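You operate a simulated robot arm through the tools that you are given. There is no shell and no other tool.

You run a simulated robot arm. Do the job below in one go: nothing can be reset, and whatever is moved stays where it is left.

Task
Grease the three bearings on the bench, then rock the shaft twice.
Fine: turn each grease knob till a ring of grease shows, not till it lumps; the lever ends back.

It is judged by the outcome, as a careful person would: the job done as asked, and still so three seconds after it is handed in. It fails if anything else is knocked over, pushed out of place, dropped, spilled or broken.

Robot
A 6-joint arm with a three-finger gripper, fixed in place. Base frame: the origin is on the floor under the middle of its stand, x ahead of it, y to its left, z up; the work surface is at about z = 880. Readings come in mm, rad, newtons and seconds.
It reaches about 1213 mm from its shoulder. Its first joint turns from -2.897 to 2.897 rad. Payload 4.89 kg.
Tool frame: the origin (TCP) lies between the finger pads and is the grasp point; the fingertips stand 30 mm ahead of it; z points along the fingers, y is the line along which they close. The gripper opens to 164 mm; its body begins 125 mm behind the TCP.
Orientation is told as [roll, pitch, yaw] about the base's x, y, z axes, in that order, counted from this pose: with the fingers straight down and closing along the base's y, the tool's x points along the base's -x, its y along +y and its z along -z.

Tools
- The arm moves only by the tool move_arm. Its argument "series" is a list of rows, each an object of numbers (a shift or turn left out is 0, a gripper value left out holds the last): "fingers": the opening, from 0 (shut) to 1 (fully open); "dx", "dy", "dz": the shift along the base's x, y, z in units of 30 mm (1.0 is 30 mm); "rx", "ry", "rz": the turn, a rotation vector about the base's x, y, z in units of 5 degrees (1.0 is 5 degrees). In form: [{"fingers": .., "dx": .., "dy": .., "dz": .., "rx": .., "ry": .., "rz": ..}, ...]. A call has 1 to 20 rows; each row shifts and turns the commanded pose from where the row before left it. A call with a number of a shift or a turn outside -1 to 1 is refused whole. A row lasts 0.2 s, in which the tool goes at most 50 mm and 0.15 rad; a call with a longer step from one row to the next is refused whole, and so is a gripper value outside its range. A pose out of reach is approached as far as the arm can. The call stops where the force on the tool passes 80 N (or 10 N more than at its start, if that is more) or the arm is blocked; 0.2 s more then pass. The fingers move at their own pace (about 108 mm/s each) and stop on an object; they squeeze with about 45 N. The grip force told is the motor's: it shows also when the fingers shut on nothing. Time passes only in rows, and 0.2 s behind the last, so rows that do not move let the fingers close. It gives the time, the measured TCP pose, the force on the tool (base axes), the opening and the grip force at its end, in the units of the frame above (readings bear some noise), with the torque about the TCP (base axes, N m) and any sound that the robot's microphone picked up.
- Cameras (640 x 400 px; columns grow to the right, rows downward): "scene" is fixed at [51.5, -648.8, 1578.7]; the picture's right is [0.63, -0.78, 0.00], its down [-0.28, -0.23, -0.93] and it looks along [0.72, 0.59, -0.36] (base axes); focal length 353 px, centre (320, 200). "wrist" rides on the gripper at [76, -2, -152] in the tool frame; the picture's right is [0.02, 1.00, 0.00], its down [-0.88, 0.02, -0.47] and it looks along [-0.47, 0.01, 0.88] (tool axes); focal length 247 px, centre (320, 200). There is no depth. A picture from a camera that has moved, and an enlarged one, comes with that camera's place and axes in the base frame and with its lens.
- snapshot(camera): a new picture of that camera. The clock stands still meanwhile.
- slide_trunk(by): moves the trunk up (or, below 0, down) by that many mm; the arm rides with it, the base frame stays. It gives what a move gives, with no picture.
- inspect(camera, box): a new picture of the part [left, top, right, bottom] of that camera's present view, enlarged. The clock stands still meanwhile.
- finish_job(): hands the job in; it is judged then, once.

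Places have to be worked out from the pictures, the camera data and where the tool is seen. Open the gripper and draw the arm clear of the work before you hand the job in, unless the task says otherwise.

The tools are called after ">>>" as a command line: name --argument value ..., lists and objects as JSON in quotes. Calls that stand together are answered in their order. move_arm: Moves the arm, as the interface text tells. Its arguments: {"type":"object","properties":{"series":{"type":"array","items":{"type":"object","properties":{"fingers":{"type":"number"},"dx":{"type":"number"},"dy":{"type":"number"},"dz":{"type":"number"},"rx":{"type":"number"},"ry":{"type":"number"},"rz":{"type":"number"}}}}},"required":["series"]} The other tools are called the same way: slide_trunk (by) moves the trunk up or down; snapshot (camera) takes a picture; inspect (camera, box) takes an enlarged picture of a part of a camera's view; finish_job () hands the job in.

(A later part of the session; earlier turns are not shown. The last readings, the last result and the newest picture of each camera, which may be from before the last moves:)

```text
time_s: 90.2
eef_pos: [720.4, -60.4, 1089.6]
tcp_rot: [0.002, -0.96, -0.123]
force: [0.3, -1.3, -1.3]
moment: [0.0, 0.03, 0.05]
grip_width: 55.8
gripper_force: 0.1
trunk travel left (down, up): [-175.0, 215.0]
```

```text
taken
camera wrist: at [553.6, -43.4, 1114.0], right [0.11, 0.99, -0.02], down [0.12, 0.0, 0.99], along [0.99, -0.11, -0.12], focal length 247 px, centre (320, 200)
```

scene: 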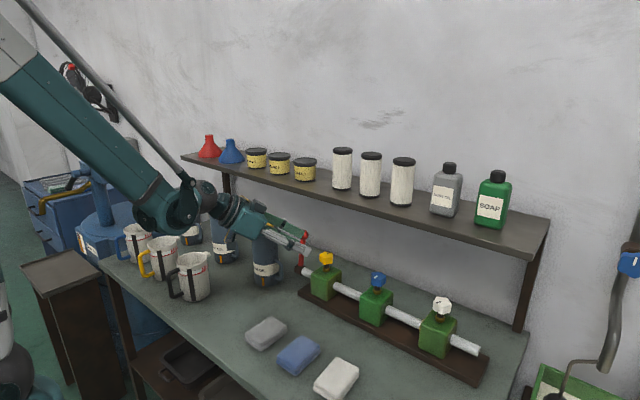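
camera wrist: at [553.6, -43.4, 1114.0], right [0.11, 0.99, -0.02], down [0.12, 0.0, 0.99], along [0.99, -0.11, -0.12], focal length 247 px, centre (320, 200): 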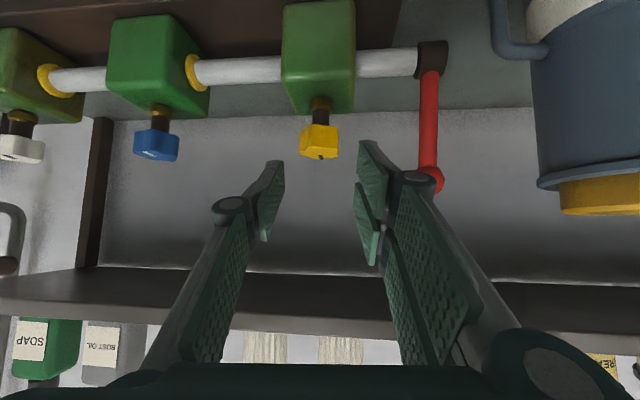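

Yellow is centred between the fingers. Advancing to it.

>>> move_arm --series '[{"dx": 0.403, "dy": -0.053, "dz": -0.292}, {"dx": 0.403, "dy": -0.053, "dz": -0.292}, {"dx": 0.403, "dy": -0.053, "dz": -0.292}, {"dx": 0.403, "dy": -0.053, "dz": -0.292}, {"dx": 0.403, "dy": -0.053, "dz": -0.292}, {"dx": 0.403, "dy": -0.053, "dz": -0.292}, {}, {}]'

>>> snapshot --camera "wrist"

>>> snapshot --camera "scene"

```text
time_s: 92.0
eef_pos: [793.7, -71.5, 1037.3]
tcp_rot: [0.0, -0.96, -0.121]
force: [-0.5, 0.5, 0.6]
moment: [0.0, 0.01, -0.03]
grip_width: 55.6
gripper_force: 0.2
trunk travel left (down, up): [-175.0, 215.0]
```

```text
taken
camera wrist: at [627.5, -53.8, 1061.1], right [0.11, 0.99, -0.02], down [0.12, 0.0, 0.99], along [0.99, -0.11, -0.12], focal length 247 px, centre (320, 200)
```

wrist: 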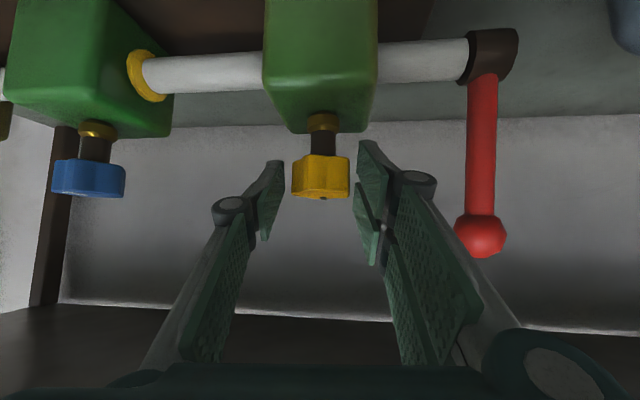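

```text
taken
```

scene: 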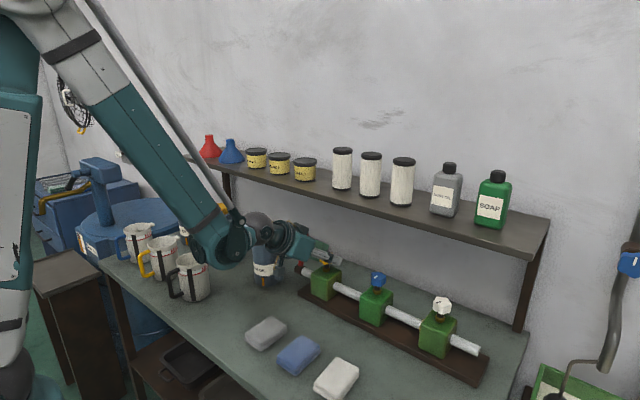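

Everything is clear, and the ball is about 50 mm from the fingers. I'll turn to yaw +5° (the firm lobe position), grip, and read forces.

>>> move_arm --series '[{"rz": 0.8}, {"rz": 0.8}, {"rz": 0.8}, {"fingers": 0.0}, {}, {}, {}]'

>>> inspect --camera "wrist" --box '[280, 90, 370, 210]'

```text
time_s: 93.6
eef_pos: [791.8, -71.2, 1035.8]
tcp_rot: [0.0, -0.959, 0.088]
force: [1.9, -2.8, -2.4]
moment: [0.07, -0.2, -0.01]
grip_width: 39.9
gripper_force: 45.1
trunk travel left (down, up): [-175.0, 215.0]
```

```text
3.33 times, centred on (325, 150) of wrist
camera zoom: at [626.7, -88.9, 1061.2], right [-0.1, 0.99, -0.02], down [0.12, 0.03, 0.99], along [0.99, 0.1, -0.12], focal length 823 px, centre (303, 367)
```

zoom: 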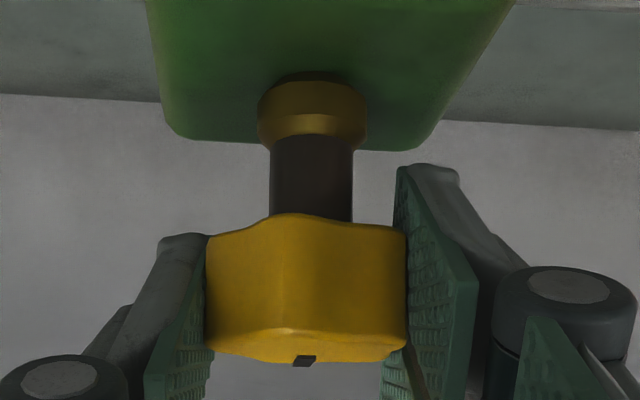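

Gripped firmly with almost no side force. I'll turn 18° counter-clockwise and check that the knob follows.

>>> move_arm --series '[{"rz": 0.6}, {"rz": 0.6}, {"rz": 0.6}, {"rz": 0.6}, {"rz": 0.6}, {"rz": 0.6}, {}]'

>>> inspect --camera "wrist" --box '[200, 0, 450, 210]'

```text
time_s: 95.2
eef_pos: [793.2, -71.2, 1035.7]
tcp_rot: [0.0, -0.96, 0.402]
force: [26.2, 0.4, 9.6]
moment: [0.13, -0.79, -0.04]
grip_width: 39.8
gripper_force: 45.1
trunk travel left (down, up): [-175.0, 215.0]
```

```text
1.90 times, centred on (325, 105) of wrist
camera zoom: at [639.7, -141.1, 1060.7], right [-0.4, 0.92, -0.02], down [0.1, 0.06, 0.99], along [0.91, 0.4, -0.12], focal length 470 px, centre (310, 381)
```

zoom: 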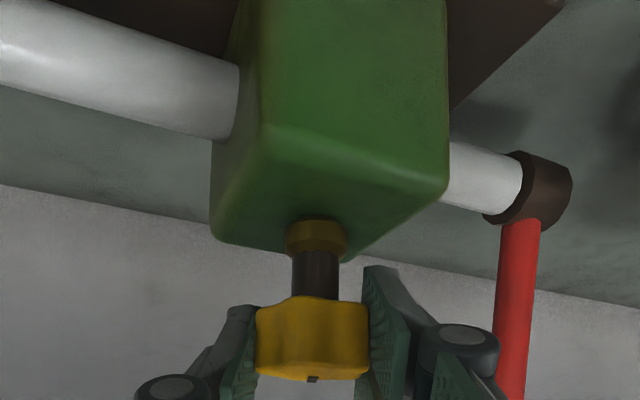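

Following, about 18°. I'll turn 18° more, then release, swing back to yaw -7° and look at the +y face.

>>> move_arm --series '[{"rz": 0.6}, {"rz": 0.6}, {"rz": 0.6}, {"rz": 0.6}, {"rz": 0.6}, {"rz": 0.6}, {}, {"fingers": 0.34}, {}, {"rz": -0.96}, {"rz": -0.96}, {"rz": -0.96}, {"rz": -0.96}, {"rz": -0.96}, {"rz": -0.96}, {"rz": -0.96}, {"rz": -0.96}, {"rz": -0.96}, {"rz": -0.96}, {}]'

>>> snapshot --camera "wrist"

```text
time_s: 99.4
eef_pos: [790.9, -71.4, 1035.4]
tcp_rot: [0.0, -0.96, -0.121]
force: [-1.1, 0.2, -0.2]
moment: [0.01, 0.02, 0.04]
grip_width: 55.8
gripper_force: 0.2
trunk travel left (down, up): [-175.0, 215.0]
```

```text
taken
camera wrist: at [625.2, -53.3, 1060.9], right [0.11, 0.99, -0.02], down [0.12, 0.0, 0.99], along [0.99, -0.11, -0.12], focal length 247 px, centre (320, 200)
```

wrist: 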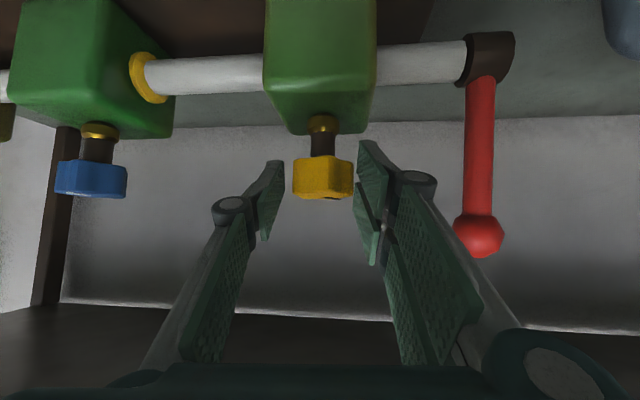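

No ring at 36°, as expected. I'll swing on to yaw -31° with the narrow opening and check the ball clearance before gripping.

>>> move_arm --series '[{"rz": -0.96}, {"rz": -0.96}, {"rz": -0.96}, {"rz": -0.96}, {"rz": -0.96}, {}]'

>>> snapshot --camera "wrist"

>>> snapshot --camera "scene"

```text
time_s: 100.8
eef_pos: [791.8, -71.3, 1036.8]
tcp_rot: [0.001, -0.96, -0.543]
force: [-0.1, 0.3, -1.1]
moment: [-0.03, 0.01, 0.03]
grip_width: 55.8
gripper_force: 0.1
trunk travel left (down, up): [-175.0, 215.0]
```

```text
taken
camera wrist: at [648.2, 12.8, 1061.0], right [0.51, 0.86, -0.02], down [0.11, -0.04, 0.99], along [0.86, -0.5, -0.12], focal length 247 px, centre (320, 200)
```

wrist: 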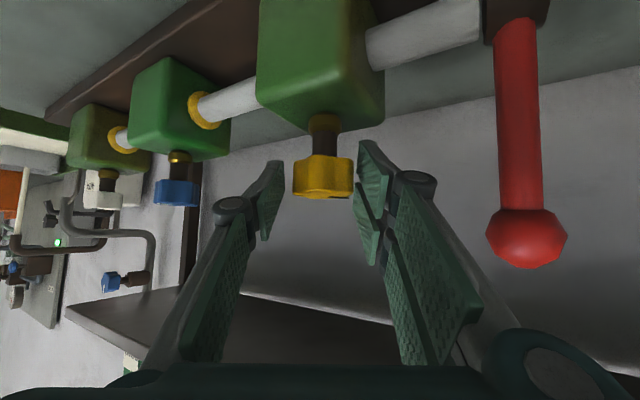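

```text
taken
```

scene: 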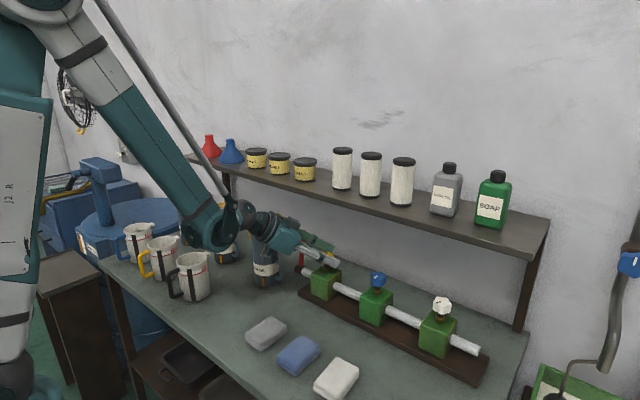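

The ball is clear of the fingers. The knob is about 2 mm off toward +ty, so I'll shift, grip, and turn 18°.

>>> move_arm --series '[{"dx": 0.1, "dy": 0.015}, {"fingers": 0.0}, {}, {}, {"rz": 0.6}, {"rz": 0.6}, {"rz": 0.6}, {"rz": 0.6}, {"rz": 0.6}, {"rz": 0.6}, {}]'

>>> inspect --camera "wrist" --box '[200, 0, 450, 210]'

```text
time_s: 103.2
eef_pos: [797.3, -72.3, 1036.1]
tcp_rot: [0.0, -0.959, -0.226]
force: [15.5, -13.9, 13.0]
moment: [0.18, 0.04, -0.04]
grip_width: 39.5
gripper_force: 44.9
trunk travel left (down, up): [-175.0, 215.0]
```

```text
1.90 times, centred on (325, 105) of wrist
camera zoom: at [632.4, -36.6, 1061.3], right [0.21, 0.98, -0.02], down [0.12, -0.01, 0.99], along [0.97, -0.21, -0.12], focal length 470 px, centre (310, 381)
```

zoom: 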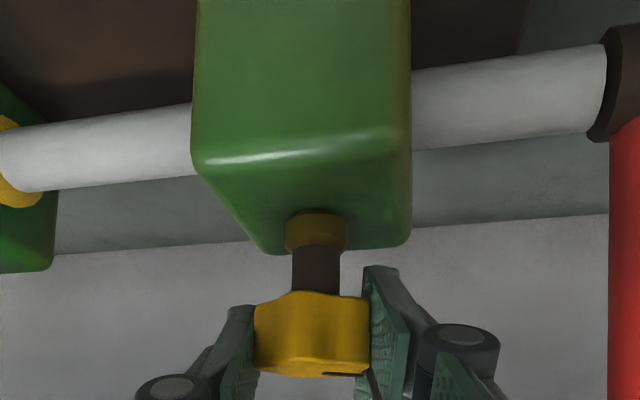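

About 54°, no ring. 18° more, then release, swing back 36° and look.

>>> move_arm --series '[{"rz": 0.6}, {"rz": 0.6}, {"rz": 0.6}, {"rz": 0.6}, {"rz": 0.6}, {"rz": 0.6}, {}, {"fingers": 0.34}, {}, {"rz": -0.9}, {"rz": -0.9}, {"rz": -0.9}, {"rz": -0.9}, {"rz": -0.9}, {"rz": -0.9}, {"rz": -0.9}, {"rz": -0.9}, {}]'

>>> inspect --camera "wrist" --box '[200, 0, 450, 210]'

```text
time_s: 107.0
eef_pos: [795.2, -70.6, 1035.9]
tcp_rot: [0.002, -0.959, -0.543]
force: [-0.2, -0.3, 0.7]
moment: [-0.02, -0.02, 0.01]
grip_width: 55.7
gripper_force: 0.1
trunk travel left (down, up): [-175.0, 215.0]
```

```text
1.90 times, centred on (325, 105) of wrist
camera zoom: at [651.1, 13.8, 1061.2], right [0.51, 0.86, -0.02], down [0.11, -0.04, 0.99], along [0.86, -0.5, -0.12], focal length 470 px, centre (310, 381)
```

zoom: 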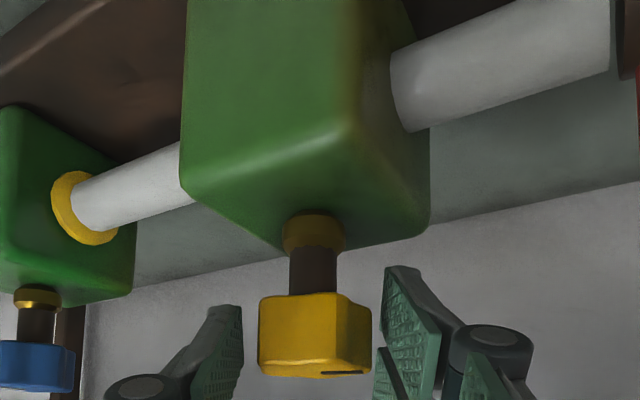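

About 72°, no ring. Gripping and turning 18°.

>>> move_arm --series '[{"fingers": 0.0}, {}, {}, {"rz": 0.6}, {"rz": 0.6}, {"rz": 0.6}, {"rz": 0.6}, {"rz": 0.6}, {"rz": 0.6}, {}]'

>>> inspect --camera "wrist" --box '[200, 0, 450, 210]'

```text
time_s: 109.2
eef_pos: [795.2, -69.2, 1036.2]
tcp_rot: [-0.003, -0.96, -0.226]
force: [6.9, 47.4, 13.2]
moment: [1.18, 0.38, 0.01]
grip_width: 40.1
gripper_force: 45.7
trunk travel left (down, up): [-175.0, 215.0]
```

```text
1.90 times, centred on (325, 105) of wrist
camera zoom: at [632.1, -34.0, 1060.9], right [0.21, 0.98, -0.02], down [0.12, -0.01, 0.99], along [0.97, -0.21, -0.12], focal length 470 px, centre (310, 381)
```

zoom: 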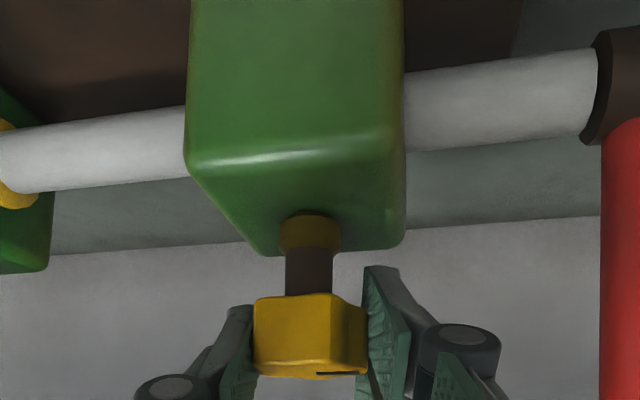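

About 90°, no ring. I'll relieve the 47 N side force, turn 18° more, then release, swing back and look.

>>> move_arm --series '[{"dy": 0.055, "dx": 0.005}, {"rz": 0.6}, {"rz": 0.6}, {"rz": 0.6}, {"rz": 0.6}, {"rz": 0.6}, {"rz": 0.6}, {}]'

>>> inspect --camera "wrist" --box '[200, 0, 450, 210]'

>>> move_arm --series '[{"fingers": 0.34}, {}, {"dy": -0.04}, {"rz": -0.9}, {"rz": -0.9}, {"rz": -0.9}, {"rz": -0.9}, {"rz": -0.9}, {"rz": -0.9}, {"rz": -0.9}, {"rz": -0.9}, {}]'

>>> inspect --camera "wrist" --box '[200, 0, 450, 210]'

```text
time_s: 111.0
eef_pos: [794.2, -67.7, 1036.3]
tcp_rot: [-0.001, -0.96, 0.09]
force: [-13.3, 30.9, 1.8]
moment: [0.63, 0.57, 0.0]
grip_width: 39.4
gripper_force: 45.1
trunk travel left (down, up): [-175.0, 215.0]
```

```text
1.90 times, centred on (325, 105) of wrist
camera zoom: at [628.1, -86.5, 1060.9], right [-0.1, 0.99, -0.02], down [0.12, 0.03, 0.99], along [0.99, 0.1, -0.12], focal length 470 px, centre (310, 381)
```

zoom: 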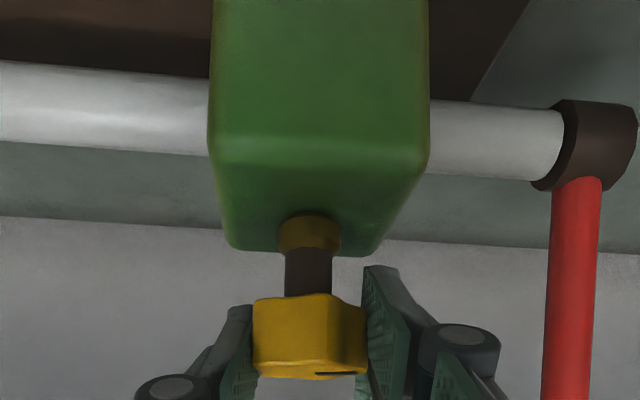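

```text
time_s: 113.6
eef_pos: [796.2, -70.3, 1036.9]
tcp_rot: [-0.001, -0.959, -0.544]
force: [-0.3, 0.4, -0.8]
moment: [0.02, 0.02, 0.01]
grip_width: 55.7
gripper_force: 0.2
trunk travel left (down, up): [-175.0, 215.0]
```

```text
1.90 times, centred on (325, 105) of wrist
camera zoom: at [651.1, 13.9, 1060.6], right [0.51, 0.86, -0.02], down [0.11, -0.04, 0.99], along [0.86, -0.5, -0.12], focal length 470 px, centre (310, 381)
```

zoom: 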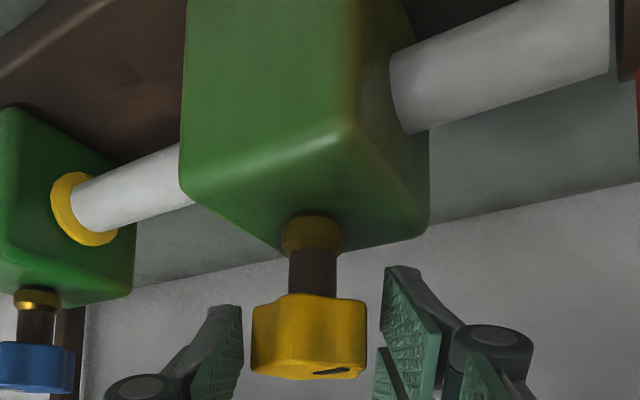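

About 108°, no ring. From here I use 12° steps with a look after each.

>>> move_arm --series '[{"fingers": 0.0}, {}, {}, {"rz": 0.6}, {"rz": 0.6}, {"rz": 0.6}, {"rz": 0.6}, {}]'

>>> inspect --camera "wrist" --box '[200, 0, 450, 210]'

```text
time_s: 115.4
eef_pos: [795.3, -70.9, 1036.6]
tcp_rot: [-0.001, -0.957, -0.331]
force: [-16.2, -8.9, -23.0]
moment: [0.01, 0.32, 0.02]
grip_width: 39.2
gripper_force: 45.2
trunk travel left (down, up): [-175.0, 215.0]
```

```text
1.90 times, centred on (325, 105) of wrist
camera zoom: at [636.2, -19.3, 1061.1], right [0.31, 0.95, -0.02], down [0.12, -0.02, 0.99], along [0.94, -0.31, -0.12], focal length 470 px, centre (310, 381)
```

zoom: 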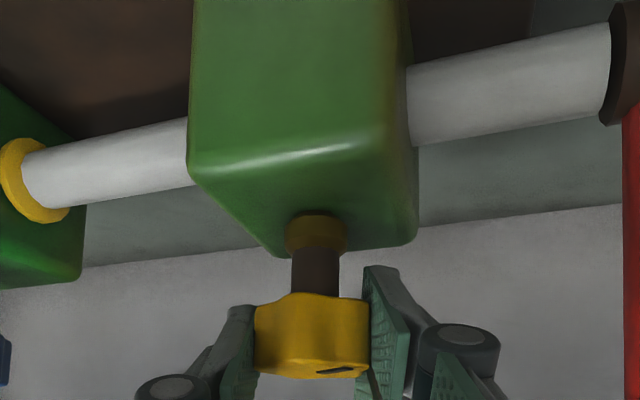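

About 120°, no ring. 12° more.

>>> move_arm --series '[{"rz": 0.6}, {"rz": 0.6}, {"rz": 0.6}, {"rz": 0.6}, {}]'

>>> inspect --camera "wrist" --box '[200, 0, 450, 210]'

```text
time_s: 116.6
eef_pos: [796.5, -70.6, 1036.7]
tcp_rot: [-0.001, -0.959, -0.123]
force: [-17.3, -21.5, -11.0]
moment: [-0.22, 0.48, 0.07]
grip_width: 39.5
gripper_force: 44.5
trunk travel left (down, up): [-175.0, 215.0]
```

```text
1.90 times, centred on (325, 105) of wrist
camera zoom: at [629.2, -53.7, 1061.4], right [0.11, 0.99, -0.02], down [0.12, 0.0, 0.99], along [0.99, -0.11, -0.12], focal length 470 px, centre (310, 381)
```

zoom: 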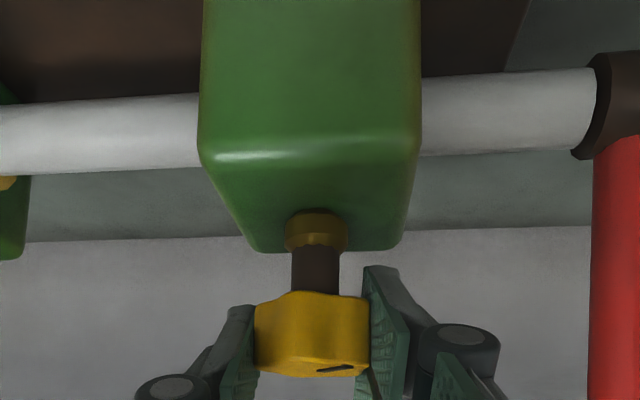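

About 132°, no ring. I'll turn 8° more, release, and swing back to yaw -31° to look.

>>> move_arm --series '[{"rz": 0.4}, {"rz": 0.4}, {"rz": 0.4}, {"rz": 0.4}, {}]'

>>> inspect --camera "wrist" --box '[200, 0, 450, 210]'

```text
time_s: 117.8
eef_pos: [794.6, -72.0, 1037.3]
tcp_rot: [0.001, -0.96, 0.017]
force: [-6.6, -29.7, -1.0]
moment: [-0.36, -0.38, 0.02]
grip_width: 39.4
gripper_force: 45.0
trunk travel left (down, up): [-175.0, 215.0]
```

```text
1.90 times, centred on (325, 105) of wrist
camera zoom: at [628.5, -77.1, 1061.4], right [-0.03, 1.0, -0.02], down [0.12, 0.02, 0.99], along [0.99, 0.03, -0.12], focal length 470 px, centre (310, 381)
```

zoom: 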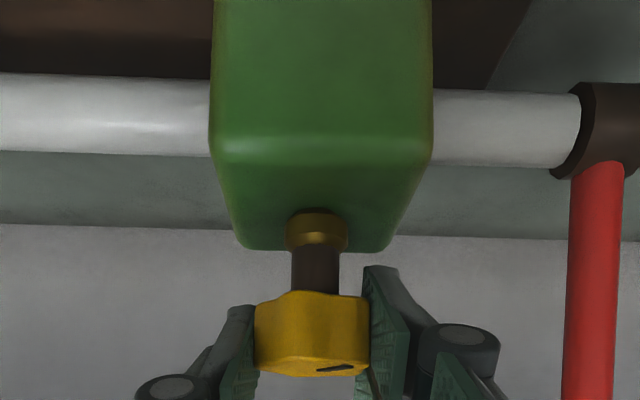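

Hidden from here, so I'll release and swing back 32° to look.

>>> move_arm --series '[{"fingers": 0.34}, {}, {"rz": -0.8}, {"rz": -0.8}, {"rz": -0.8}, {"rz": -0.8}, {"rz": -0.8}, {"rz": -0.8}, {"rz": -0.8}, {"rz": -0.8}, {}]'

>>> inspect --camera "wrist" --box '[200, 0, 450, 210]'

```text
time_s: 120.2
eef_pos: [794.9, -69.3, 1036.6]
tcp_rot: [0.0, -0.959, -0.542]
force: [0.4, 0.0, 0.3]
moment: [-0.01, 0.0, -0.02]
grip_width: 55.8
gripper_force: 0.1
trunk travel left (down, up): [-175.0, 215.0]
```

```text
1.90 times, centred on (325, 105) of wrist
camera zoom: at [651.4, 14.5, 1060.9], right [0.51, 0.86, -0.02], down [0.11, -0.04, 0.99], along [0.86, -0.5, -0.12], focal length 470 px, centre (310, 381)
```

zoom: 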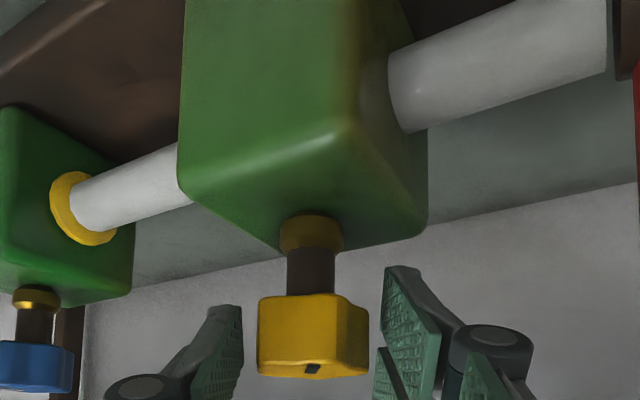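

About 140°, no ring yet. Gripping and turning 8°.

>>> move_arm --series '[{"fingers": 0.0}, {}, {}, {"rz": 0.4}, {"rz": 0.4}, {"rz": 0.4}, {"rz": 0.4}, {}]'

>>> inspect --camera "wrist" --box '[200, 0, 450, 210]'

```text
time_s: 122.0
eef_pos: [795.9, -68.6, 1035.8]
tcp_rot: [0.0, -0.96, -0.402]
force: [7.2, 18.2, 2.2]
moment: [0.17, -0.43, -0.01]
grip_width: 40.1
gripper_force: 44.6
trunk travel left (down, up): [-175.0, 215.0]
```

```text
1.90 times, centred on (325, 105) of wrist
camera zoom: at [640.9, -6.1, 1060.9], right [0.38, 0.93, -0.02], down [0.12, -0.03, 0.99], along [0.92, -0.38, -0.12], focal length 470 px, centre (310, 381)
```

zoom: 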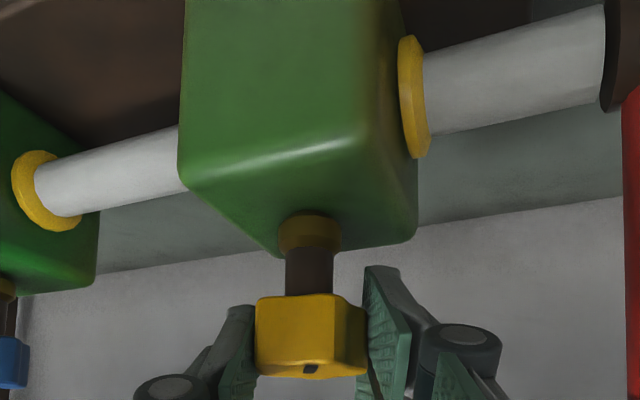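

The yellow ring shows now at about 148°, so all three bearings have a clean ring. I'll release and back straight out along the tool axis, then take up a position in front of the lever at yaw +15°, away from the gear-oil can.

>>> move_arm --series '[{"fingers": 0.36}, {}, {"dx": -0.625, "dy": 0.265, "dz": 0.475}, {"dx": -0.625, "dy": 0.265, "dz": 0.475}, {"dx": -0.625, "dy": 0.265, "dz": 0.475}, {"dx": -0.625, "dy": 0.265, "dz": 0.475}, {}]'

>>> snapshot --camera "wrist"

```text
time_s: 123.6
eef_pos: [720.9, -37.8, 1094.1]
tcp_rot: [-0.001, -0.96, -0.402]
force: [-0.6, -0.3, 0.0]
moment: [-0.01, -0.03, 0.05]
grip_width: 59.2
gripper_force: 0.0
trunk travel left (down, up): [-175.0, 215.0]
```

```text
taken
camera wrist: at [567.1, 25.0, 1117.6], right [0.38, 0.93, -0.02], down [0.12, -0.03, 0.99], along [0.92, -0.38, -0.12], focal length 247 px, centre (320, 200)
```

wrist: 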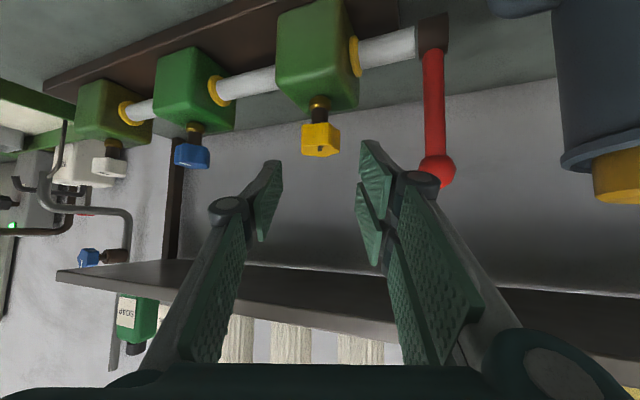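

All three rings are in one view here. I'll zoom in to confirm they're rings and not lumps.

>>> inspect --camera "wrist" --box '[60, 0, 460, 200]'

>>> inspect --camera "wrist" --box '[90, 40, 250, 140]'

```text
1.60 times, centred on (260, 100) of wrist
camera zoom: at [567.1, 25.0, 1117.6], right [0.38, 0.93, -0.02], down [0.12, -0.03, 0.99], along [0.92, -0.38, -0.12], focal length 395 px, centre (416, 360)
```

zoom: 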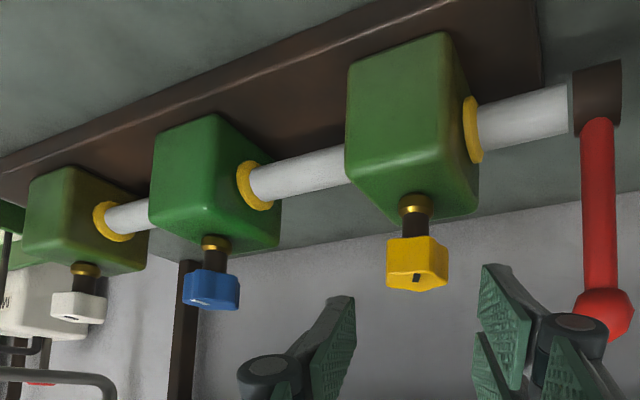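

```text
4.00 times, centred on (170, 90) of wrist
camera zoom: at [567.1, 25.0, 1117.6], right [0.38, 0.93, -0.02], down [0.12, -0.03, 0.99], along [0.92, -0.38, -0.12], focal length 988 px, centre (920, 640)
```

zoom: 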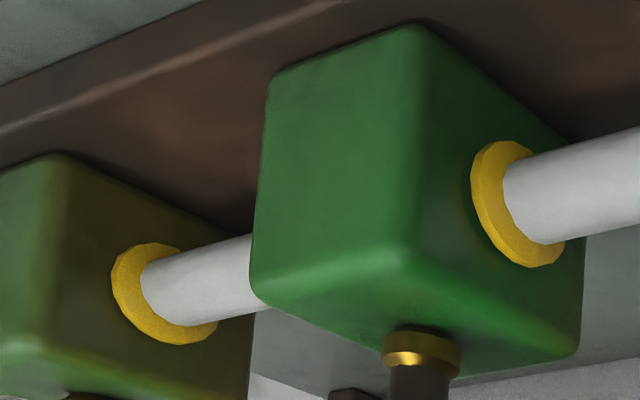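

All three are clean, even rings. Now the lever: moving to a pre-grasp about 100 mm from its ball, at yaw +15°.

>>> move_arm --series '[{"fingers": 0.45, "rz": 0.95, "dx": 0.0, "dy": 0.2, "dz": 0.102}, {"rz": 0.95, "dx": 0.0, "dy": 0.2, "dz": 0.102}, {"rz": 0.95, "dx": 0.0, "dy": 0.2375, "dz": 0.102}, {"rz": 0.95, "dx": 0.0, "dy": 0.2375, "dz": 0.102}, {"rz": 0.95, "dx": 0.0, "dy": 0.2375, "dz": 0.102}, {"rz": 0.95, "dx": 0.0, "dy": 0.2375, "dz": 0.102}, {"rz": 0.95, "dx": 0.1, "dy": 0.2375, "dz": 0.102}, {"rz": 0.95, "dx": 0.1, "dy": 0.2375, "dz": 0.102}, {}, {}]'

>>> snapshot --camera "wrist"

>>> snapshot --camera "scene"

```text
time_s: 125.8
eef_pos: [724.4, 16.5, 1118.1]
tcp_rot: [0.0, -0.96, 0.263]
force: [0.5, -0.8, 0.3]
moment: [0.03, -0.06, 0.02]
grip_width: 73.9
gripper_force: 0.0
trunk travel left (down, up): [-175.0, 215.0]
```

```text
taken
camera wrist: at [564.5, -30.6, 1142.3], right [-0.27, 0.96, -0.02], down [0.11, 0.05, 0.99], along [0.96, 0.27, -0.12], focal length 247 px, centre (320, 200)
```

wrist: 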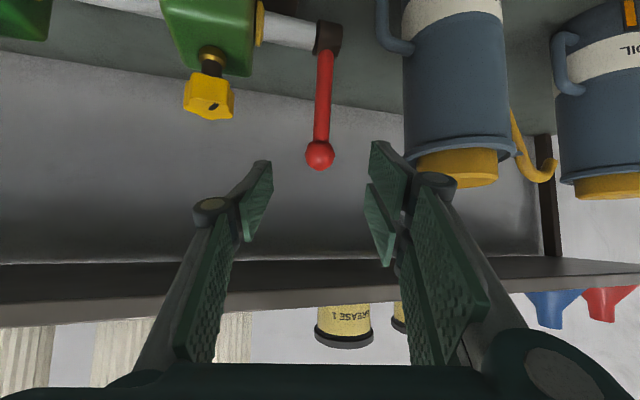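

```text
taken
```

scene: 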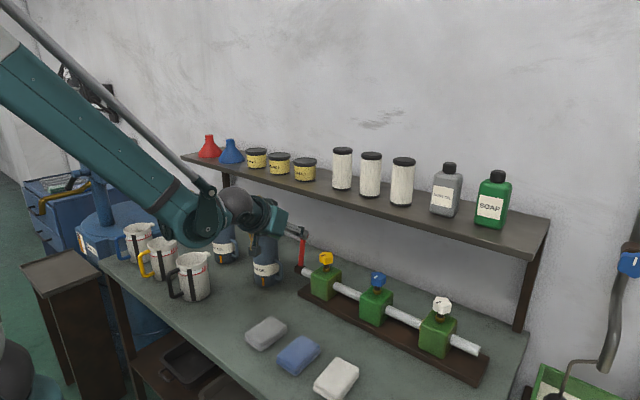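

The can's rim (≈(740, 150), r≈50, top ≈1095) is too near for this yaw: my right knuckle would touch it. I'll narrow the fingers to 55 mm and swing to yaw +45°, coming from the bearing side, which keeps the hand about 20 mm clear of the can and also puts one pad behind the lever for pulling.

>>> move_arm --series '[{"fingers": 0.34}, {"rz": 1, "dx": 0.187, "dy": -0.192}, {"rz": 1, "dx": 0.187, "dy": -0.192}, {"rz": 1, "dx": 0.187, "dy": -0.192}, {"rz": 1, "dx": 0.187, "dy": -0.192}, {"rz": 1, "dx": 0.187, "dy": -0.192}, {"rz": 1, "dx": 0.187, "dy": -0.192}, {}, {}]'

>>> snapshot --camera "wrist"

>>> snapshot --camera "scene"

```text
time_s: 127.8
eef_pos: [760.3, -18.4, 1117.0]
tcp_rot: [0.001, -0.959, 0.787]
force: [0.6, -0.8, -0.7]
moment: [0.05, 0.02, 0.06]
grip_width: 55.9
gripper_force: 0.1
trunk travel left (down, up): [-175.0, 215.0]
```

```text
taken
camera wrist: at [643.4, -140.6, 1141.8], right [-0.72, 0.7, -0.02], down [0.07, 0.1, 0.99], along [0.69, 0.71, -0.12], focal length 247 px, centre (320, 200)
```

wrist: 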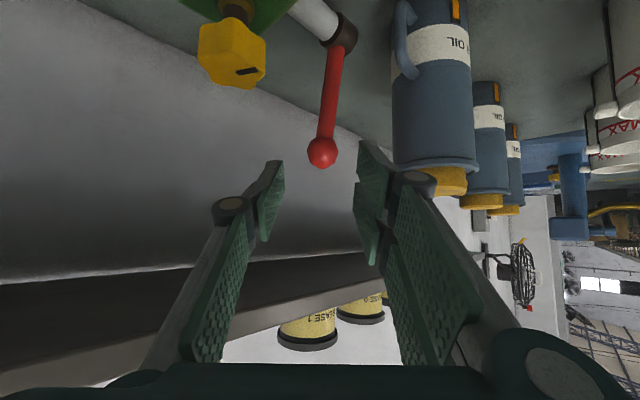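

```text
taken
```

scene: 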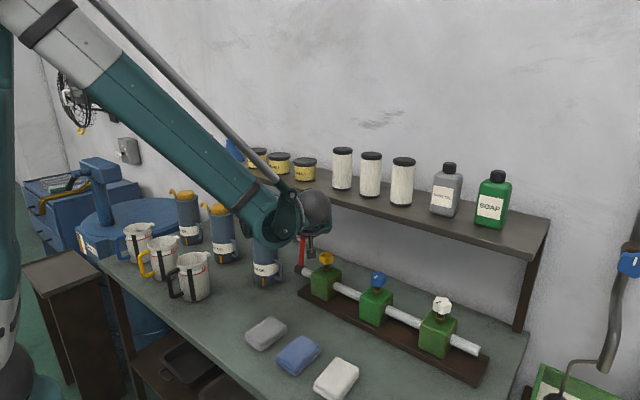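

The ball is centred at ≈(817, 39.5, 1061) and the can rim will stay about 20 mm from my knuckle. I'll advance to the ball with the fingers open 55 mm.

>>> move_arm --series '[{"dx": 0.318, "dy": 0.32, "dz": -0.314}, {"dx": 0.318, "dy": 0.32, "dz": -0.314}, {"dx": 0.318, "dy": 0.32, "dz": -0.314}, {"dx": 0.318, "dy": 0.32, "dz": -0.314}, {"dx": 0.318, "dy": 0.32, "dz": -0.314}, {"dx": 0.318, "dy": 0.32, "dz": -0.314}, {}, {}]'

>>> snapshot --camera "wrist"

>>> inspect --camera "scene" --box '[200, 160, 400, 320]'

```text
time_s: 129.6
eef_pos: [817.4, 36.1, 1059.3]
tcp_rot: [-0.001, -0.96, 0.785]
force: [0.5, -0.2, 0.0]
moment: [0.0, -0.02, 0.02]
grip_width: 56.1
gripper_force: 0.0
trunk travel left (down, up): [-175.0, 215.0]
```

```text
taken
camera wrist: at [699.7, -85.4, 1085.0], right [-0.72, 0.7, -0.02], down [0.07, 0.1, 0.99], along [0.69, 0.71, -0.12], focal length 247 px, centre (320, 200)
```

wrist: 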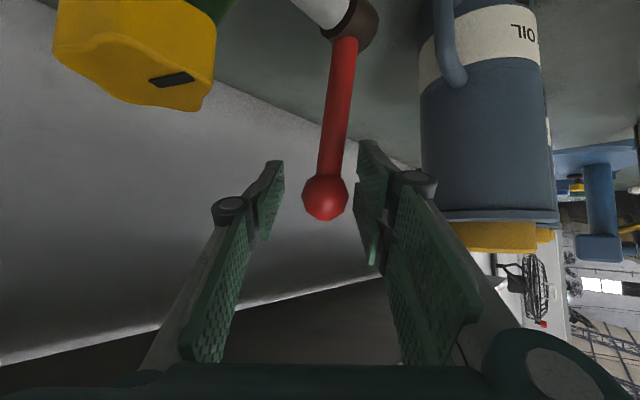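

```text
2.50 times, centred on (300, 240) of scene
camera zoom: at [51.5, -648.8, 1578.7], right [0.63, -0.78, 0.0], down [-0.28, -0.23, -0.93], along [0.72, 0.59, -0.36], focal length 883 px, centre (370, 100)
```

zoom: 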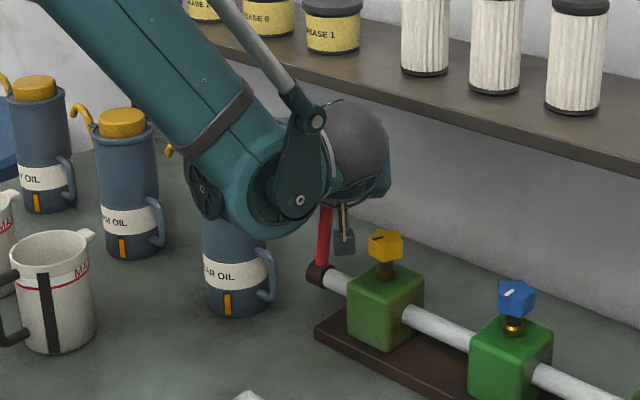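

The ball is between the pads, about 3 mm right of centre. I'll shift slightly, close on it, and read the forces.

>>> move_arm --series '[{"dx": -0.06, "dy": 0.06}, {"fingers": 0.0}, {}, {}, {}]'

>>> snapshot --camera "wrist"

```text
time_s: 130.8
eef_pos: [815.3, 38.9, 1061.1]
tcp_rot: [0.0, -0.96, 0.786]
force: [-3.1, 6.8, 0.8]
moment: [0.16, 0.18, -0.01]
grip_width: 30.9
gripper_force: 44.8
trunk travel left (down, up): [-175.0, 215.0]
```

```text
taken
camera wrist: at [698.1, -82.5, 1086.1], right [-0.72, 0.7, -0.02], down [0.07, 0.1, 0.99], along [0.69, 0.71, -0.12], focal length 247 px, centre (320, 200)
```

wrist: 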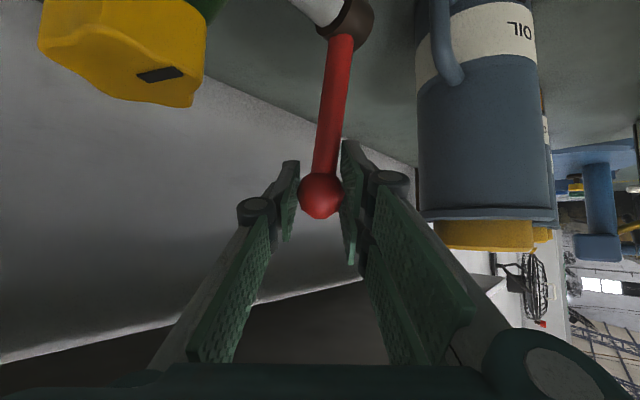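

Gripped at 31 mm with negligible force. I'll pull the lever slowly toward the robot along its arc (hub ≈(795.5, z 940), radius ≈122), about 20° first, and check the forces.

>>> move_arm --series '[{"dx": -0.22, "dz": 0.03}, {"dx": -0.22, "dz": 0.02}, {"dx": -0.23, "dz": 0.0}, {"dx": -0.24, "dz": -0.02}, {"dx": -0.24, "dz": -0.02}, {"dx": -0.24, "dz": -0.03}, {}]'

>>> snapshot --camera "wrist"

>>> inspect --camera "scene" --box '[200, 160, 400, 320]'

```text
time_s: 132.4
eef_pos: [773.6, 38.1, 1060.5]
tcp_rot: [-0.001, -0.959, 0.784]
force: [4.6, -11.4, -25.2]
moment: [0.47, -0.08, -0.09]
grip_width: 30.2
gripper_force: 45.0
trunk travel left (down, up): [-175.0, 215.0]
```

```text
taken
camera wrist: at [657.0, -81.9, 1085.5], right [-0.72, 0.7, -0.02], down [0.07, 0.1, 0.99], along [0.69, 0.71, -0.12], focal length 247 px, centre (320, 200)
```

wrist: 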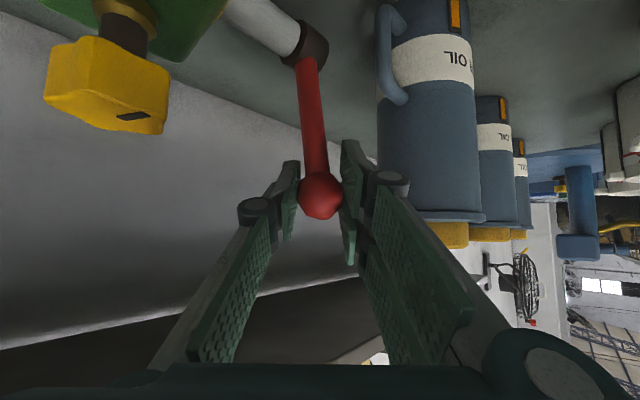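

```text
2.50 times, centred on (300, 240) of scene
camera zoom: at [51.5, -648.8, 1578.7], right [0.63, -0.78, 0.0], down [-0.28, -0.23, -0.93], along [0.72, 0.59, -0.36], focal length 883 px, centre (370, 100)
```

zoom: 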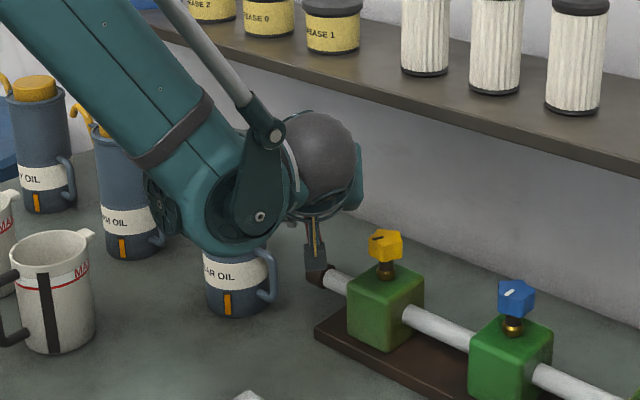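

The lever follows. My path is slightly high (25 N down), so I'll correct by 1.5 mm and pull another 20°.

>>> move_arm --series '[{"dx": -0.347, "dz": -0.127}, {"dx": -0.34, "dz": -0.11}, {"dx": -0.33, "dz": -0.14}, {"dx": -0.317, "dz": -0.165}, {}]'

>>> snapshot --camera "wrist"

```text
time_s: 133.6
eef_pos: [732.8, 43.0, 1046.8]
tcp_rot: [0.0, -0.96, 0.787]
force: [8.1, 15.6, 31.0]
moment: [0.52, -2.87, 0.42]
grip_width: 33.2
gripper_force: 45.3
trunk travel left (down, up): [-175.0, 215.0]
```

```text
taken
camera wrist: at [615.2, -79.1, 1070.6], right [-0.72, 0.7, -0.02], down [0.07, 0.1, 0.99], along [0.69, 0.71, -0.12], focal length 247 px, centre (320, 200)
```

wrist: 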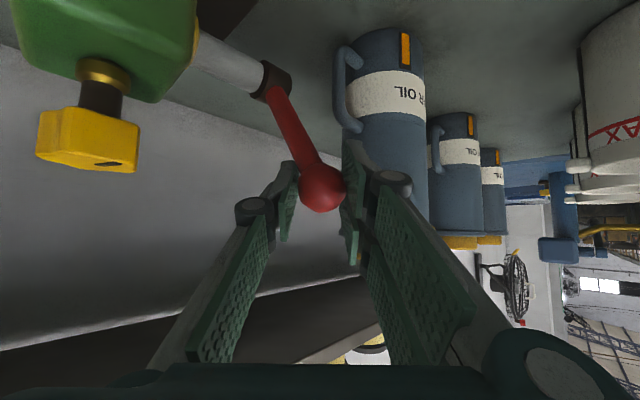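

The grip widened and a moment appeared: the rod is leaning into my left pad's edge because of the yaw. I'll swivel the gripper about the ball to yaw +20°, so the pads line up with the lever's swing plane, and re-read the forces.

>>> move_arm --series '[{"rz": -0.8, "dz": -0.02}, {"rz": -0.8, "dz": -0.02}, {"rz": -0.8}, {"rz": -0.8}, {"rz": -0.9}, {"rz": -0.9}, {}, {}]'

>>> snapshot --camera "wrist"

>>> inspect --camera "scene" --box '[200, 160, 400, 320]'

```text
time_s: 135.4
eef_pos: [732.9, 41.8, 1043.4]
tcp_rot: [-0.002, -0.96, 0.35]
force: [-18.7, 28.6, 6.3]
moment: [-0.07, 1.34, 0.09]
grip_width: 30.5
gripper_force: 44.7
trunk travel left (down, up): [-175.0, 215.0]
```

```text
taken
camera wrist: at [575.8, -18.8, 1068.5], right [-0.35, 0.94, -0.02], down [0.1, 0.06, 0.99], along [0.93, 0.35, -0.12], focal length 247 px, centre (320, 200)
```

wrist: 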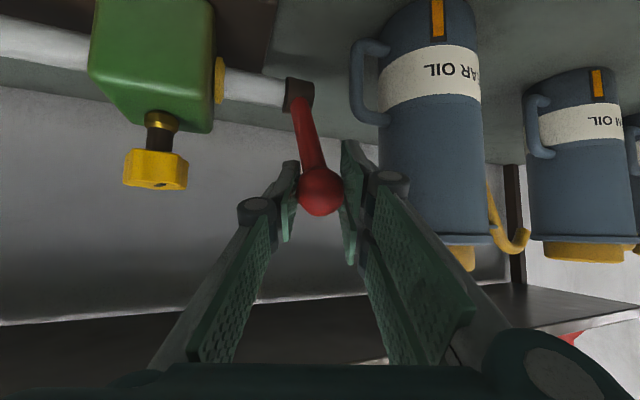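

```text
2.50 times, centred on (300, 240) of scene
camera zoom: at [51.5, -648.8, 1578.7], right [0.63, -0.78, 0.0], down [-0.28, -0.23, -0.93], along [0.72, 0.59, -0.36], focal length 883 px, centre (370, 100)
```

zoom: 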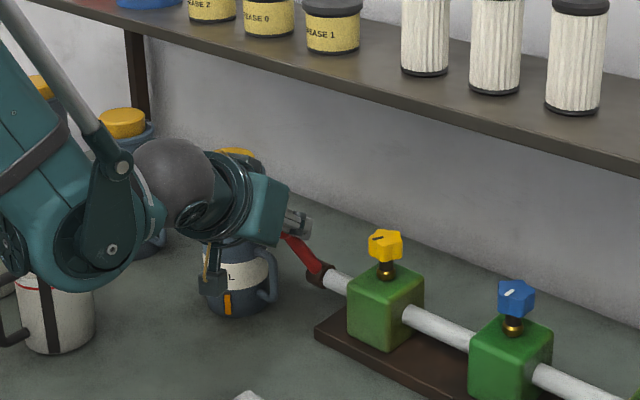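

Grip is sound again and the lever is at about -31° (it started at +9.5°). I'll pull another 19° along the arc, watching for a stop.

>>> move_arm --series '[{"dx": -0.26, "dy": 0.03, "dz": -0.16}, {"dx": -0.25, "dz": -0.19}, {"dx": -0.245, "dz": -0.23}, {"dx": -0.24, "dz": -0.25}, {}]'

>>> snapshot --camera "wrist"

>>> inspect --camera "scene" --box '[200, 160, 400, 320]'

```text
time_s: 136.6
eef_pos: [703.6, 38.9, 1018.2]
tcp_rot: [-0.002, -0.963, 0.35]
force: [3.8, -27.0, 15.1]
moment: [-1.01, -1.58, -1.24]
grip_width: 31.8
gripper_force: 45.4
trunk travel left (down, up): [-175.0, 215.0]
```

```text
taken
camera wrist: at [546.7, -20.5, 1042.8], right [-0.35, 0.94, -0.02], down [0.1, 0.06, 0.99], along [0.93, 0.35, -0.12], focal length 247 px, centre (320, 200)
```

wrist: 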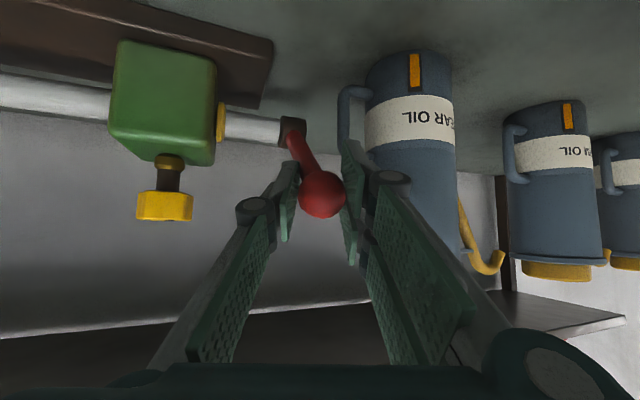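

```text
2.50 times, centred on (300, 240) of scene
camera zoom: at [51.5, -648.8, 1578.7], right [0.63, -0.78, 0.0], down [-0.28, -0.23, -0.93], along [0.72, 0.59, -0.36], focal length 883 px, centre (370, 100)
```

zoom: 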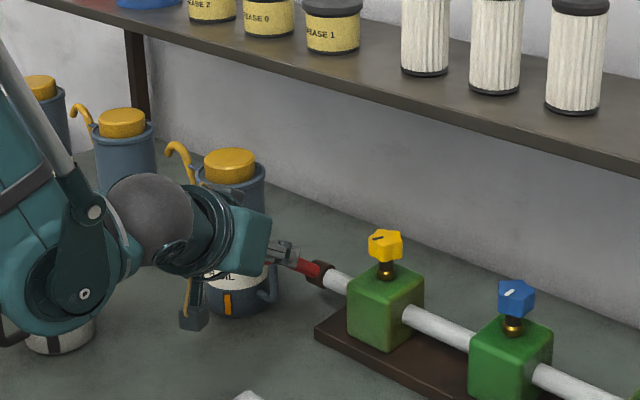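

The lever is pulled down to about -50°, a 60° swing with no stop and light forces. Now I'll push it back along the same path, starting with the first 19°.

>>> move_arm --series '[{"dx": 0.24, "dz": 0.25}, {"dx": 0.245, "dz": 0.23}, {"dx": 0.25, "dz": 0.19}, {"dx": 0.26, "dy": -0.03, "dz": 0.16}, {}]'

>>> move_arm --series '[{"dx": 0.26, "dz": 0.15, "rz": 1}, {"dx": 0.265, "dz": 0.14, "rz": 1}, {"dx": 0.27, "dz": 0.12, "rz": 1}, {"dx": 0.27, "dz": 0.1, "rz": 1}, {"dx": 0.27, "dz": 0.07, "rz": 1}, {}]'

>>> snapshot --camera "wrist"

```text
time_s: 137.8
eef_pos: [734.8, 42.0, 1042.8]
tcp_rot: [0.001, -0.961, 0.348]
force: [-7.2, 4.3, -0.7]
moment: [-0.16, 0.79, 0.06]
grip_width: 30.1
gripper_force: 44.9
trunk travel left (down, up): [-175.0, 215.0]
```

```text
time_s: 139.2
eef_pos: [774.3, 41.7, 1059.7]
tcp_rot: [-0.001, -0.959, 0.788]
force: [-2.3, 27.0, -8.7]
moment: [0.0, 0.39, 0.14]
grip_width: 30.1
gripper_force: 44.7
trunk travel left (down, up): [-175.0, 215.0]
```

```text
taken
camera wrist: at [657.1, -79.9, 1085.2], right [-0.72, 0.7, -0.02], down [0.07, 0.1, 0.99], along [0.69, 0.71, -0.12], focal length 247 px, centre (320, 200)
```

wrist: 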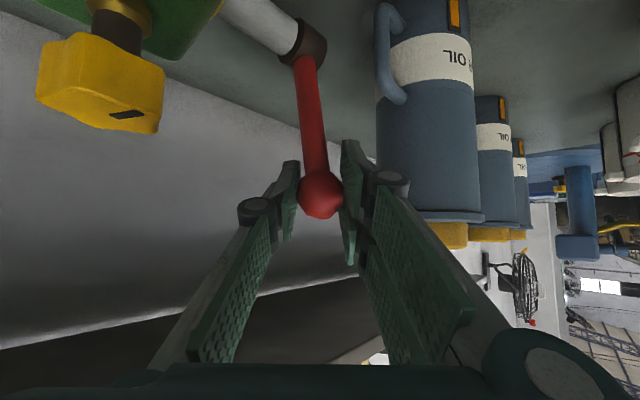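

The return matches the way out. I'll push on back to the starting position.

>>> move_arm --series '[{"dx": 0.24, "dz": 0.03}, {"dx": 0.24, "dz": 0.02}, {"dx": 0.24, "dz": 0.02}, {"dx": 0.23, "dz": 0.0}, {"dx": 0.22, "dz": -0.02}, {"dx": 0.22, "dz": -0.03}, {}, {}]'

>>> snapshot --camera "wrist"

>>> inspect --camera "scene" --box '[200, 160, 400, 320]'

```text
time_s: 141.0
eef_pos: [815.5, 40.5, 1061.2]
tcp_rot: [-0.001, -0.961, 0.786]
force: [-5.7, 8.8, -12.6]
moment: [-0.36, 0.37, 0.0]
grip_width: 30.5
gripper_force: 45.1
trunk travel left (down, up): [-175.0, 215.0]
```

```text
taken
camera wrist: at [699.3, -80.8, 1085.8], right [-0.72, 0.7, -0.02], down [0.07, 0.1, 0.99], along [0.69, 0.71, -0.12], focal length 247 px, centre (320, 200)
```

wrist: 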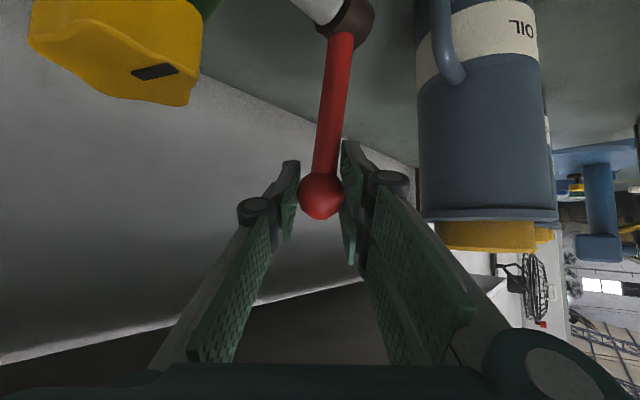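

```text
2.50 times, centred on (300, 240) of scene
camera zoom: at [51.5, -648.8, 1578.7], right [0.63, -0.78, 0.0], down [-0.28, -0.23, -0.93], along [0.72, 0.59, -0.36], focal length 883 px, centre (370, 100)
```

zoom: 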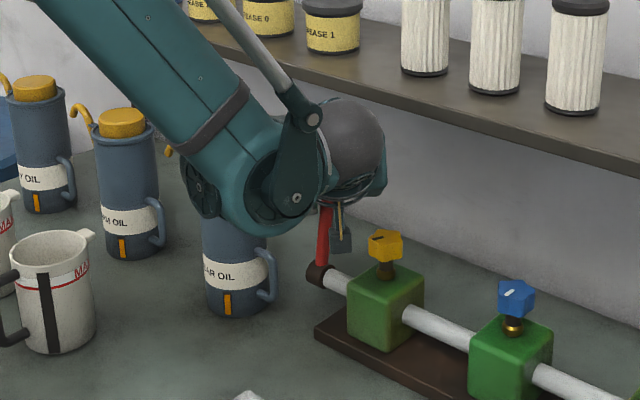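

The first rock is done: the ball is back at (815.5, 40, 1061). Second rock: the same pull, this time swivelling the yaw during the middle part.

>>> move_arm --series '[{"dx": -0.22, "dz": 0.03}, {"dx": -0.22, "dz": 0.02}, {"dx": -0.23, "dz": 0.0}, {"dx": -0.24, "dz": -0.02}, {"dx": -0.24, "dz": -0.02}, {"dx": -0.24, "dz": -0.03}, {"dx": -0.27, "dz": -0.07, "rz": -1}, {"dx": -0.27, "dz": -0.1, "rz": -1}, {"dx": -0.27, "dz": -0.12, "rz": -1}, {"dx": -0.265, "dz": -0.14, "rz": -1}, {"dx": -0.26, "dz": -0.15, "rz": -1}, {}]'

>>> move_arm --series '[{"dx": -0.26, "dy": 0.03, "dz": -0.16}, {"dx": -0.25, "dz": -0.19}, {"dx": -0.245, "dz": -0.23}, {"dx": -0.24, "dz": -0.25}, {}]'

>>> snapshot --camera "wrist"

>>> snapshot --camera "scene"

```text
time_s: 143.6
eef_pos: [731.9, 40.5, 1043.7]
tcp_rot: [0.002, -0.96, 0.348]
force: [6.2, -24.8, 4.6]
moment: [0.64, -0.94, 0.04]
grip_width: 30.5
gripper_force: 44.7
trunk travel left (down, up): [-175.0, 215.0]
```

```text
time_s: 144.8
eef_pos: [702.4, 38.5, 1018.7]
tcp_rot: [0.001, -0.959, 0.348]
force: [5.3, -35.4, 12.1]
moment: [-0.96, -1.63, -1.19]
grip_width: 31.8
gripper_force: 45.1
trunk travel left (down, up): [-175.0, 215.0]
```

```text
taken
camera wrist: at [545.7, -20.9, 1043.7], right [-0.35, 0.94, -0.02], down [0.1, 0.06, 0.99], along [0.93, 0.35, -0.12], focal length 247 px, centre (320, 200)
```

wrist: 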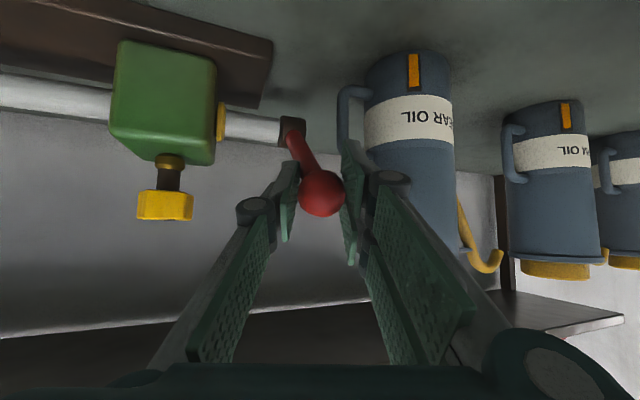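

```text
taken
```

scene: 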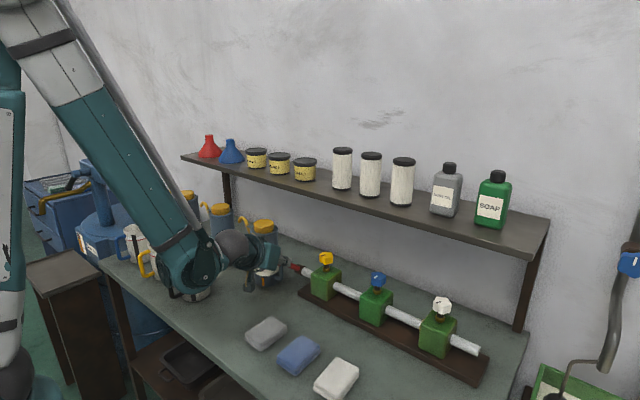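

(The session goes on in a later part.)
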